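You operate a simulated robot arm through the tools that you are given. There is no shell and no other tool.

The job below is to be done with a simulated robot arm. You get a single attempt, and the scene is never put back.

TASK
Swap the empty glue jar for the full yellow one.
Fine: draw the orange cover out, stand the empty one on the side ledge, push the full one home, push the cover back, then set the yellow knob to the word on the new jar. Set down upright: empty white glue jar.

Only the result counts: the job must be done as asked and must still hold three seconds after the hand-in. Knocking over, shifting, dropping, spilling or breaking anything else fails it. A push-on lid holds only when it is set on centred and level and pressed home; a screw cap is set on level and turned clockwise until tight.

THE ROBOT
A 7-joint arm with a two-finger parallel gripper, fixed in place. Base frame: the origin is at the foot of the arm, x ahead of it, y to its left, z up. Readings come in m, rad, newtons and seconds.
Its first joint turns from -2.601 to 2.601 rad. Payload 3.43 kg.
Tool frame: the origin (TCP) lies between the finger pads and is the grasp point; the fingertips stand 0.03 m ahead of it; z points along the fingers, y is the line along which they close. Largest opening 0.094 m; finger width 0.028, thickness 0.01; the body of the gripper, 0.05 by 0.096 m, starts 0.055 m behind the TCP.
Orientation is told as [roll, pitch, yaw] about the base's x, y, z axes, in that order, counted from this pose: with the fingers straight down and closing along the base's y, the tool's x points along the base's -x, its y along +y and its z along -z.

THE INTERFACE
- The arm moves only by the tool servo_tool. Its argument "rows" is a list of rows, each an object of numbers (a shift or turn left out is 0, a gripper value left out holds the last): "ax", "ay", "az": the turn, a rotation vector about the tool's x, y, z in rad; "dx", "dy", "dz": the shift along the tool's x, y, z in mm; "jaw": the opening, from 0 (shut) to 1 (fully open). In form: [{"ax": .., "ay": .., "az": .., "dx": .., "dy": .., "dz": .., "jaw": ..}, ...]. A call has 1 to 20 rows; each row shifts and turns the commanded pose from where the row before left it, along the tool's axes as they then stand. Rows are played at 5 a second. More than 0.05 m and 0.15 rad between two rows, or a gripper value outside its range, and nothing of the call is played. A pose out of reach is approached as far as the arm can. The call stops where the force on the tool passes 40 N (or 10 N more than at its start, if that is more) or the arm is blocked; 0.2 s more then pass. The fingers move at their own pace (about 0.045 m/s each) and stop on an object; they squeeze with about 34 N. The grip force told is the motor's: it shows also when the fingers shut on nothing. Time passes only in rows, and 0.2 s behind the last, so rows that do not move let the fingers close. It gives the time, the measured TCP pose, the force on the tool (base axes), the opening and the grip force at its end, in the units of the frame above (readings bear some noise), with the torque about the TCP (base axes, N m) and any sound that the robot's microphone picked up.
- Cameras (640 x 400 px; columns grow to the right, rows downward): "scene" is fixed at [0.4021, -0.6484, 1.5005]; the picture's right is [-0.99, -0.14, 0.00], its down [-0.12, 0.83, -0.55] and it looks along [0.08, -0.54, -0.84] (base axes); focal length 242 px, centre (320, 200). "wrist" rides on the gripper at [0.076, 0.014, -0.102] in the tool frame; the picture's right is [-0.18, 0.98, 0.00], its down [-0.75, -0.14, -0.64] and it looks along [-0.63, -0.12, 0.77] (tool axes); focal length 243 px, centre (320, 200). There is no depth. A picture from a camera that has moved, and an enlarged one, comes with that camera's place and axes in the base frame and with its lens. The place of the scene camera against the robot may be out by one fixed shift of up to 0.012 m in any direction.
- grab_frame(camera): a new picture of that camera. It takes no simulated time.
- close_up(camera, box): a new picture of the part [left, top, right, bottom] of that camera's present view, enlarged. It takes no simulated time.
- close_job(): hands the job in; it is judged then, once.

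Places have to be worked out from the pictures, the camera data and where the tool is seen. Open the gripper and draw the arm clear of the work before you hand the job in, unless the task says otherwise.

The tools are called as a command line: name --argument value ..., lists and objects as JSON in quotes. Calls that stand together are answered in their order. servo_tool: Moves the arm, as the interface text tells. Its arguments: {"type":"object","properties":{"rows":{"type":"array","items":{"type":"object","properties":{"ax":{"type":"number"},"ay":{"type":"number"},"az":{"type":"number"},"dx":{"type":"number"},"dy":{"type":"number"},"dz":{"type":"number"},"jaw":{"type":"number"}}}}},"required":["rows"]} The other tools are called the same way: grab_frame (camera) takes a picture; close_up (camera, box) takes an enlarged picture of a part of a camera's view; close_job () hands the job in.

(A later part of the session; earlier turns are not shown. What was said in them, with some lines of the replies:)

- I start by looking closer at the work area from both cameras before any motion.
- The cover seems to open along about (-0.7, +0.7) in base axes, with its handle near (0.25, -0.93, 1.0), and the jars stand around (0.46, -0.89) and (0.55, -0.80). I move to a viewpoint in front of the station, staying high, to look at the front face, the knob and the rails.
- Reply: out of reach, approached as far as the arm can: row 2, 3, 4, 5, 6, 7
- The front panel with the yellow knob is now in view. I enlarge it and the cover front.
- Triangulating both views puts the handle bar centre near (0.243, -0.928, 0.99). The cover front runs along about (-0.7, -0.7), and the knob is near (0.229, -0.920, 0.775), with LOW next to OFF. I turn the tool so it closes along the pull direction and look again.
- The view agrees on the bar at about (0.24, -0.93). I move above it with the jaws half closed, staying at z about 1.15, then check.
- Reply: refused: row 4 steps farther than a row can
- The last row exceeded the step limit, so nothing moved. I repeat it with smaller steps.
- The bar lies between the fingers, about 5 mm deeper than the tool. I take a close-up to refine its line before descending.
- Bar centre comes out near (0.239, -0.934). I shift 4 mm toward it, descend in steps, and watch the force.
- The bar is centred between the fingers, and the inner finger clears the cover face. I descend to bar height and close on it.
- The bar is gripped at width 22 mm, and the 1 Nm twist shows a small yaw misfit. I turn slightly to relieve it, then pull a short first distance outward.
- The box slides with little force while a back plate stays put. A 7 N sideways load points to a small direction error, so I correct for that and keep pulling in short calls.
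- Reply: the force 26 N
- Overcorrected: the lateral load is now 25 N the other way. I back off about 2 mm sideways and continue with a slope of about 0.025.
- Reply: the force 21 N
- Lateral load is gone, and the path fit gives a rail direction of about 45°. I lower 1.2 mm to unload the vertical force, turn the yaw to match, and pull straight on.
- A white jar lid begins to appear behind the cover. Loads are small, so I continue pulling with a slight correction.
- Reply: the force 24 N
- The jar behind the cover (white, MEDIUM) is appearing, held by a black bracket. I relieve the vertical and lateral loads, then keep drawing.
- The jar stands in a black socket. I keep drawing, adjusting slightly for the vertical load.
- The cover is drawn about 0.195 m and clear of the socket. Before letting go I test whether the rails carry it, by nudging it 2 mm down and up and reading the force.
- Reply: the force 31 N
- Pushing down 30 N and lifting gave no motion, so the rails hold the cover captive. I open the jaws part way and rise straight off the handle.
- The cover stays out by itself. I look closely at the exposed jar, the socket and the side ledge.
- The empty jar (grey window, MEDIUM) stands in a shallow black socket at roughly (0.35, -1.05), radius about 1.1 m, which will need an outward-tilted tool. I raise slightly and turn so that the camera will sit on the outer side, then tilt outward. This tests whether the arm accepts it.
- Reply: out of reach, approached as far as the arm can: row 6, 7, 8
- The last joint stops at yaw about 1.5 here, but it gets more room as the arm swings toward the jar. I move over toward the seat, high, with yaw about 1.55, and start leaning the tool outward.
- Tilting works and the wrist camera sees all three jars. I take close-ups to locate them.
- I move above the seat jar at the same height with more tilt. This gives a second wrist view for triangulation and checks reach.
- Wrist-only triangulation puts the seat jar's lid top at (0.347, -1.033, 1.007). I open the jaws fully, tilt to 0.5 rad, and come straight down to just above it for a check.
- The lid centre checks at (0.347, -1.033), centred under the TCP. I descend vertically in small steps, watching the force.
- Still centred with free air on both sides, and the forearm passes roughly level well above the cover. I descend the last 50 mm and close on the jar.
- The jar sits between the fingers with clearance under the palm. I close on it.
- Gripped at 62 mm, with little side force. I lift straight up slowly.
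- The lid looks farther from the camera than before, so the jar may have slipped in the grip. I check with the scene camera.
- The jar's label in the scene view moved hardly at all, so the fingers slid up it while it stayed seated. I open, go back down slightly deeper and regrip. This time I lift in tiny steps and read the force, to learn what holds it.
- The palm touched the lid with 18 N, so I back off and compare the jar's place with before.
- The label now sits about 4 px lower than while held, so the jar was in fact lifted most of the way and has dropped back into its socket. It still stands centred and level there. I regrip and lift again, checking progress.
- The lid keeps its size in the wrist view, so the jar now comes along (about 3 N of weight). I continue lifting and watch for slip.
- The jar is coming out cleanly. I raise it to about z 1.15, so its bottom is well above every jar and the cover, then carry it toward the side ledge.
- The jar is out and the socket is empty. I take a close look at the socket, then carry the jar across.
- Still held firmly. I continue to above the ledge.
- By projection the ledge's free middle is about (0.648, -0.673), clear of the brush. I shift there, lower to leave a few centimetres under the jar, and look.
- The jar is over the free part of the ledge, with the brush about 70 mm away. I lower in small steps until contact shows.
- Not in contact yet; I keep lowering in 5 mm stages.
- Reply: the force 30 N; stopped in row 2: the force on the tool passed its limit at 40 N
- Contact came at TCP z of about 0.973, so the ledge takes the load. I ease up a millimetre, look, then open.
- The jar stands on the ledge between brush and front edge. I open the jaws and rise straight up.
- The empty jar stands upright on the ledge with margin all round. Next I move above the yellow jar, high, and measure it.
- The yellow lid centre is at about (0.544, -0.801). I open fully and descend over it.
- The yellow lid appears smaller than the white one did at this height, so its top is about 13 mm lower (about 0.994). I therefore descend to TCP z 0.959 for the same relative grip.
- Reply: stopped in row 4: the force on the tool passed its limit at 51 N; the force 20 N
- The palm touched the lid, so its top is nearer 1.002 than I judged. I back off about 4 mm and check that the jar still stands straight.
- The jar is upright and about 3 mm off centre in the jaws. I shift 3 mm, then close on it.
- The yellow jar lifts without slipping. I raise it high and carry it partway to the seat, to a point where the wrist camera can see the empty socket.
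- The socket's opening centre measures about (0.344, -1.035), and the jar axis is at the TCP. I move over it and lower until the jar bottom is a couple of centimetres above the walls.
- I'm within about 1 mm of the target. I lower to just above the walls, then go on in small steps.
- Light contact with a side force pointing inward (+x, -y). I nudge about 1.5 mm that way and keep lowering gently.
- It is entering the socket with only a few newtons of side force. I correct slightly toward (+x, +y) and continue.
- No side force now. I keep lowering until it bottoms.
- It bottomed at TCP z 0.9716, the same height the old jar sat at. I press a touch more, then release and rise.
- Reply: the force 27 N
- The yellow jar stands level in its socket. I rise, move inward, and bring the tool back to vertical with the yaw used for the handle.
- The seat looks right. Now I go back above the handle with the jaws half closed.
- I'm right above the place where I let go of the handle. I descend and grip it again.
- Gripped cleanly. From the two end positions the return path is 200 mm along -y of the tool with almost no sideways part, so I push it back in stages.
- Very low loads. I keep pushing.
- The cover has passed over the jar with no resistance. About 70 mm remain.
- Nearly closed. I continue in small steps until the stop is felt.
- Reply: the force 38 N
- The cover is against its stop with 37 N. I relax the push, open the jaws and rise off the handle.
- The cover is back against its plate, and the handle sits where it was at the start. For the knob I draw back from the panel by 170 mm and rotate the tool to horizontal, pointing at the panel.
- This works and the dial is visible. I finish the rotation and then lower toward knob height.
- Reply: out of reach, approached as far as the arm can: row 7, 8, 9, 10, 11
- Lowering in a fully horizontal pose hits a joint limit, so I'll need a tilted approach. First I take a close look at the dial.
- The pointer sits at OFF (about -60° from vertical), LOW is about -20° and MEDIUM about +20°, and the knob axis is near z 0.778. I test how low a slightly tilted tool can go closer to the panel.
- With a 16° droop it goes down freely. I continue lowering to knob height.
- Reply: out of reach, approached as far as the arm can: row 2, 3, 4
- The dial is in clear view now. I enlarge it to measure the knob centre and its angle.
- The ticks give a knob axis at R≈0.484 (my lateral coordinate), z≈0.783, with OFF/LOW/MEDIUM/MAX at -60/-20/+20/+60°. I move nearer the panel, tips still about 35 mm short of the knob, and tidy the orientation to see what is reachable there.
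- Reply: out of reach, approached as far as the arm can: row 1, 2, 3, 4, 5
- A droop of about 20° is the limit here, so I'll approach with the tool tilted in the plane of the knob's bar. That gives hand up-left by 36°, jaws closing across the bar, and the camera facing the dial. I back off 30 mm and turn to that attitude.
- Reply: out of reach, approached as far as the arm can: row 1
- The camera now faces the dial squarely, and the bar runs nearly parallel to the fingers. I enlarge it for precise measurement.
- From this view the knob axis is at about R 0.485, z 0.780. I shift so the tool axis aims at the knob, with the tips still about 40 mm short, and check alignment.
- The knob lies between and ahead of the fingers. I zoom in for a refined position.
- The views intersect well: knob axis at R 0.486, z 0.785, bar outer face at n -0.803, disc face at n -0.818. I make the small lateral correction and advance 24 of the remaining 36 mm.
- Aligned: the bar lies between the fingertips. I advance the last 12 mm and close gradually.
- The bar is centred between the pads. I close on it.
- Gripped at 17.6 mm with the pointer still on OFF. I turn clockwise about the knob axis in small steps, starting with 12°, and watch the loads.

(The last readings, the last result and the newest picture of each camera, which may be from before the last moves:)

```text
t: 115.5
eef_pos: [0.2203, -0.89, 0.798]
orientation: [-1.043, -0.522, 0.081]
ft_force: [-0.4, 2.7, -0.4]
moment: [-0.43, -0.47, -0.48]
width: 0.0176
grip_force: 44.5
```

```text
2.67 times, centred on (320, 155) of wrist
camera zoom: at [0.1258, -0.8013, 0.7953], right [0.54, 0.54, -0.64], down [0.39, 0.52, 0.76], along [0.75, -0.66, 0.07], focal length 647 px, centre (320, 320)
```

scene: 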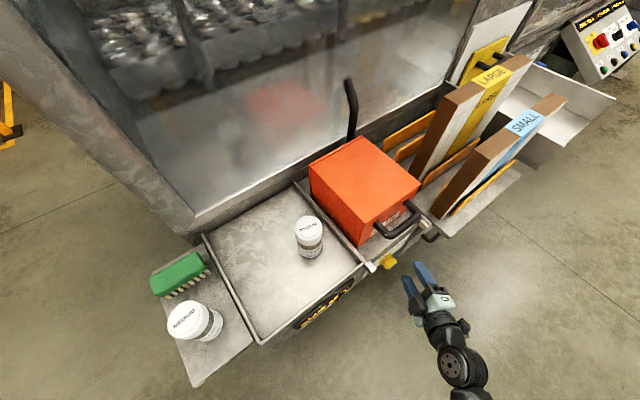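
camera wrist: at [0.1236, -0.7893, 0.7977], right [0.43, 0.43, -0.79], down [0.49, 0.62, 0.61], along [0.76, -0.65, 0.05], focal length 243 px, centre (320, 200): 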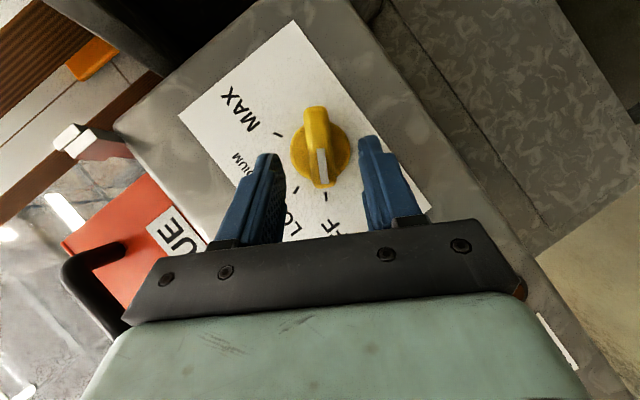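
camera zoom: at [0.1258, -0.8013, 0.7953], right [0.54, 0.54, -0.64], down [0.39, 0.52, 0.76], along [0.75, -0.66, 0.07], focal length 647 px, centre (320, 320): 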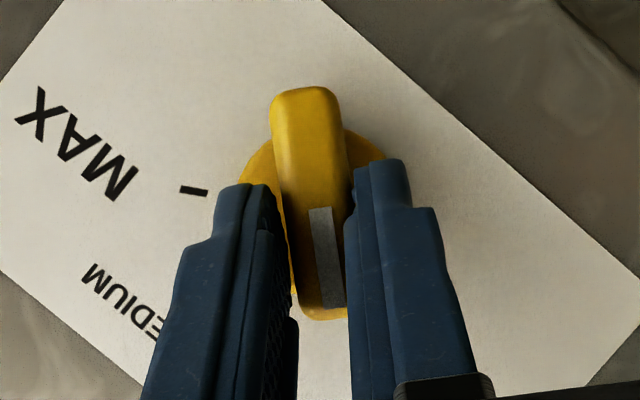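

The knob turns along smoothly with small loads. I continue another 24°.

servo_tool --rows '[{"dx": 0.2, "dy": -1.22, "ax": -0.0392, "ay": -0.0075, "az": 0.0573}, {"dx": 0.2, "dy": -1.22, "ax": -0.0392, "ay": -0.0075, "az": 0.0573}, {"dx": 0.2, "dy": -1.22, "ax": -0.0392, "ay": -0.0075, "az": 0.0573}, {}]'

servo_tool --rows '[{"dx": 0.2, "dy": -1.22, "ax": -0.0392, "ay": -0.0075, "az": 0.0573}, {"dx": 0.2, "dy": -1.22, "ax": -0.0392, "ay": -0.0075, "az": 0.0573}, {"dx": 0.2, "dy": -1.22, "ax": -0.0392, "ay": -0.0075, "az": 0.0573}, {}]'

close_up --camera "wrist" --box '[200, 60, 440, 260]'

```text
t: 116.5
eef_pos: [0.2178, -0.8922, 0.7994]
orientation: [-0.866, -0.677, -0.017]
ft_force: [0.0, 4.5, 1.5]
moment: [-0.44, -0.49, -0.51]
width: 0.0176
grip_force: 44.6
```

```text
t: 117.5
eef_pos: [0.2153, -0.8945, 0.8014]
orientation: [-0.649, -0.81, -0.161]
ft_force: [0.3, 0.9, 2.5]
moment: [-0.52, -0.58, -0.56]
width: 0.0177
grip_force: 45.0
```

```text
2.00 times, centred on (320, 160) of wrist
camera zoom: at [0.1224, -0.8047, 0.7979], right [0.68, 0.68, -0.28], down [0.13, 0.26, 0.96], along [0.72, -0.68, 0.09], focal length 485 px, centre (320, 280)
```

zoom: 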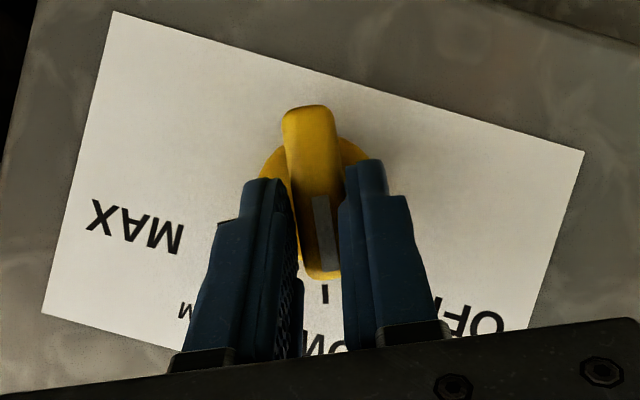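

The LOW tick is almost under the pointer, about 2–4° to go. I make one more 4° step and check.

servo_tool --rows '[{"dx": 0.2, "dy": -1.22, "ax": -0.0392, "ay": -0.0075, "az": 0.0573}, {}]'

close_up --camera "wrist" --box '[240, 80, 400, 220]'

```text
t: 118.1
eef_pos: [0.2139, -0.8951, 0.8019]
orientation: [-0.565, -0.847, -0.227]
ft_force: [-2.0, 1.8, 3.0]
moment: [-0.23, -0.21, -0.82]
width: 0.0175
grip_force: 45.2
```

```text
2.86 times, centred on (320, 150) of wrist
camera zoom: at [0.1218, -0.8053, 0.7981], right [0.69, 0.69, -0.21], down [0.08, 0.21, 0.97], along [0.72, -0.69, 0.09], focal length 693 px, centre (320, 343)
```

zoom: 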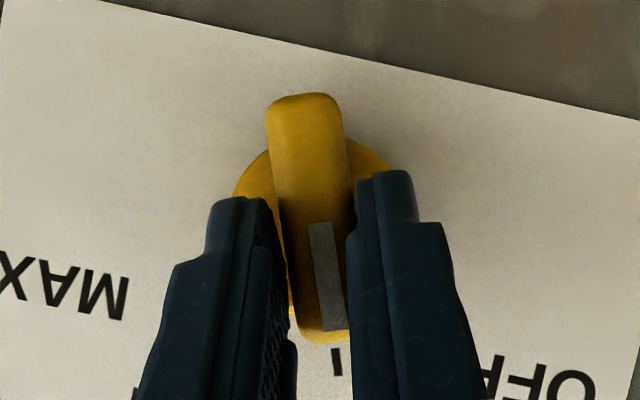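

The pointer lines up with the LOW tick exactly as it did with OFF before. I open the jaws and back straight out along the tool axis.

servo_tool --rows '[{"jaw": 0.3}, {"jaw": 0.5}, {}, {}, {"dz": -10}, {"dz": -20}, {"dz": -30}, {"dz": -30}, {}]'

grab_frame --camera "wrist"

grab_frame --camera "scene"

```text
t: 120.1
eef_pos: [0.1693, -0.8348, 0.8521]
orientation: [-0.565, -0.848, -0.226]
ft_force: [-0.5, -0.2, 0.3]
moment: [-0.01, -0.05, 0.0]
width: 0.0469
grip_force: 0.2
```

```text
taken
camera wrist: at [0.0767, -0.7453, 0.8478], right [0.69, 0.69, -0.21], down [0.08, 0.21, 0.97], along [0.72, -0.69, 0.09], focal length 243 px, centre (320, 200)
```

wrist: 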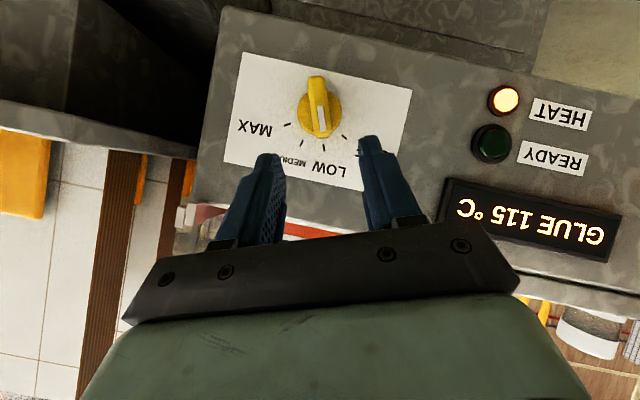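

```text
taken
```

scene: 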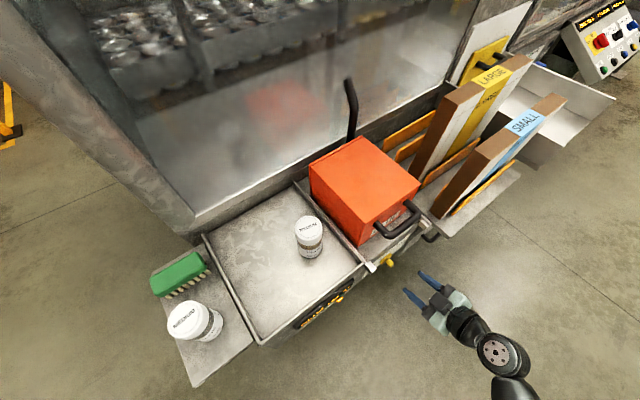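

The display now reads 115 °C with HEAT lit. I check the dial and the other objects closely.

close_up --camera "wrist" --box '[250, 50, 410, 190]'

close_up --camera "scene" --box '[140, 200, 340, 390]'

close_up --camera "scene" --box '[290, 120, 450, 280]'

```text
2.86 times, centred on (330, 120) of wrist
camera zoom: at [0.0767, -0.7453, 0.8478], right [0.69, 0.69, -0.21], down [0.08, 0.21, 0.97], along [0.72, -0.69, 0.09], focal length 693 px, centre (291, 429)
```

zoom: 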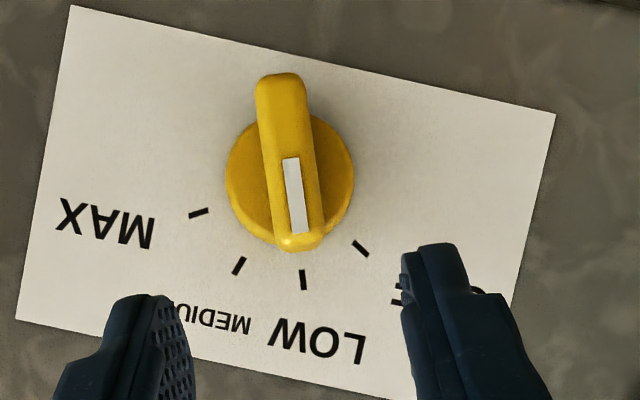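

```text
2.11 times, centred on (240, 295) of scene
camera zoom: at [0.4021, -0.6484, 1.5005], right [-0.99, -0.14, 0.0], down [-0.12, 0.83, -0.55], along [0.08, -0.54, -0.84], focal length 509 px, centre (488, 0)
```

zoom: 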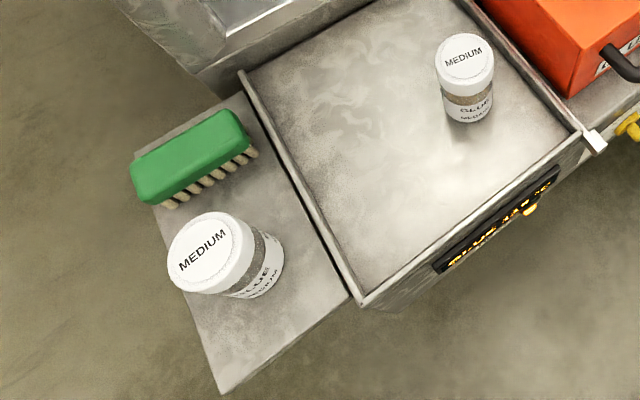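

```text
2.50 times, centred on (370, 200) of scene
camera zoom: at [0.4021, -0.6484, 1.5005], right [-0.99, -0.14, 0.0], down [-0.12, 0.83, -0.55], along [0.08, -0.54, -0.84], focal length 605 px, centre (195, 200)
```

zoom: 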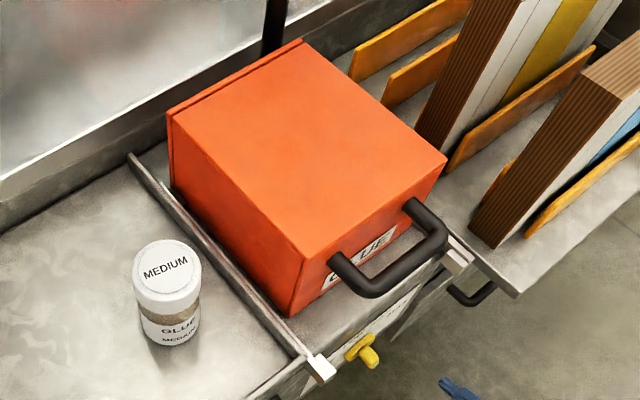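

The pointer is on LOW, the cover is flush as at the start, the empty jar is upright on the ledge, and the brush and the spare white jar are untouched. I open the gripper fully and draw the arm further away.

servo_tool --rows '[{"dz": -30, "jaw": 1.0}, {"dz": -30}, {"dz": -30}, {}, {}, {}]'

grab_frame --camera "scene"

grab_frame --camera "wrist"

```text
t: 121.5
eef_pos: [0.1251, -0.7743, 0.9028]
orientation: [-0.565, -0.849, -0.224]
ft_force: [-0.1, 0.0, -0.7]
moment: [0.02, 0.0, -0.01]
width: 0.0938
grip_force: 0.0
```

```text
taken
```

scene: 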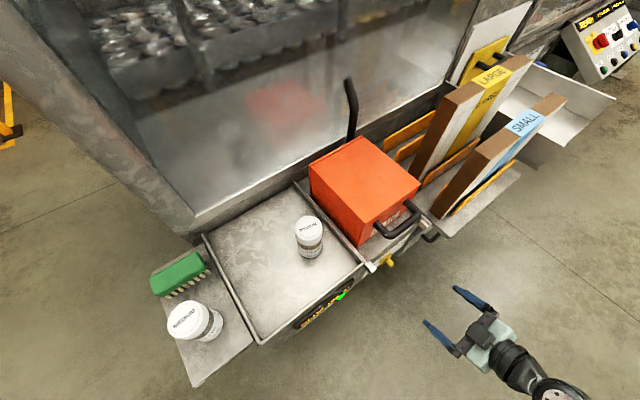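

```text
taken
camera wrist: at [0.0326, -0.6856, 0.8986], right [0.69, 0.69, -0.21], down [0.08, 0.21, 0.97], along [0.72, -0.69, 0.09], focal length 243 px, centre (320, 200)
```

wrist: 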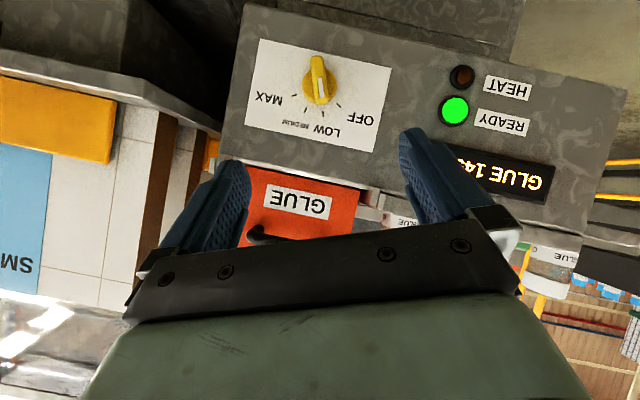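

The READY lamp is now green, the knob points at LOW, and the jars and cover are in place. The gripper is open and the arm is clear, so I hand in.

close_job

```text
The job is handed in.
```

The jar swap is done and handed in. The handed-in job hasn't come back with a result yet.

- **Empty jar:** the white MEDIUM jar from under the cover stands upright on the side ledge, in front of the brush.
- **Full jar:** the yellow LOW jar is pressed fully down into the socket, at the same height as the old one.
- **Cover:** pushed back until it met its stop, looking the same as at the start.
- **Knob:** turned from OFF to LOW. The display was reading above 140 °C and the READY lamp was green in the last picture.

On the first lift, the empty jar slipped a little in the grip. When I opened the jaws to regrip, it dropped about 2 cm back into its socket. It still stood straight and came out cleanly the second time. I also touched both lids with the gripper once while lowering onto them; neither jar tipped.

The spare white jar and the brush were not touched. The gripper is open and the arm is clear of the work.
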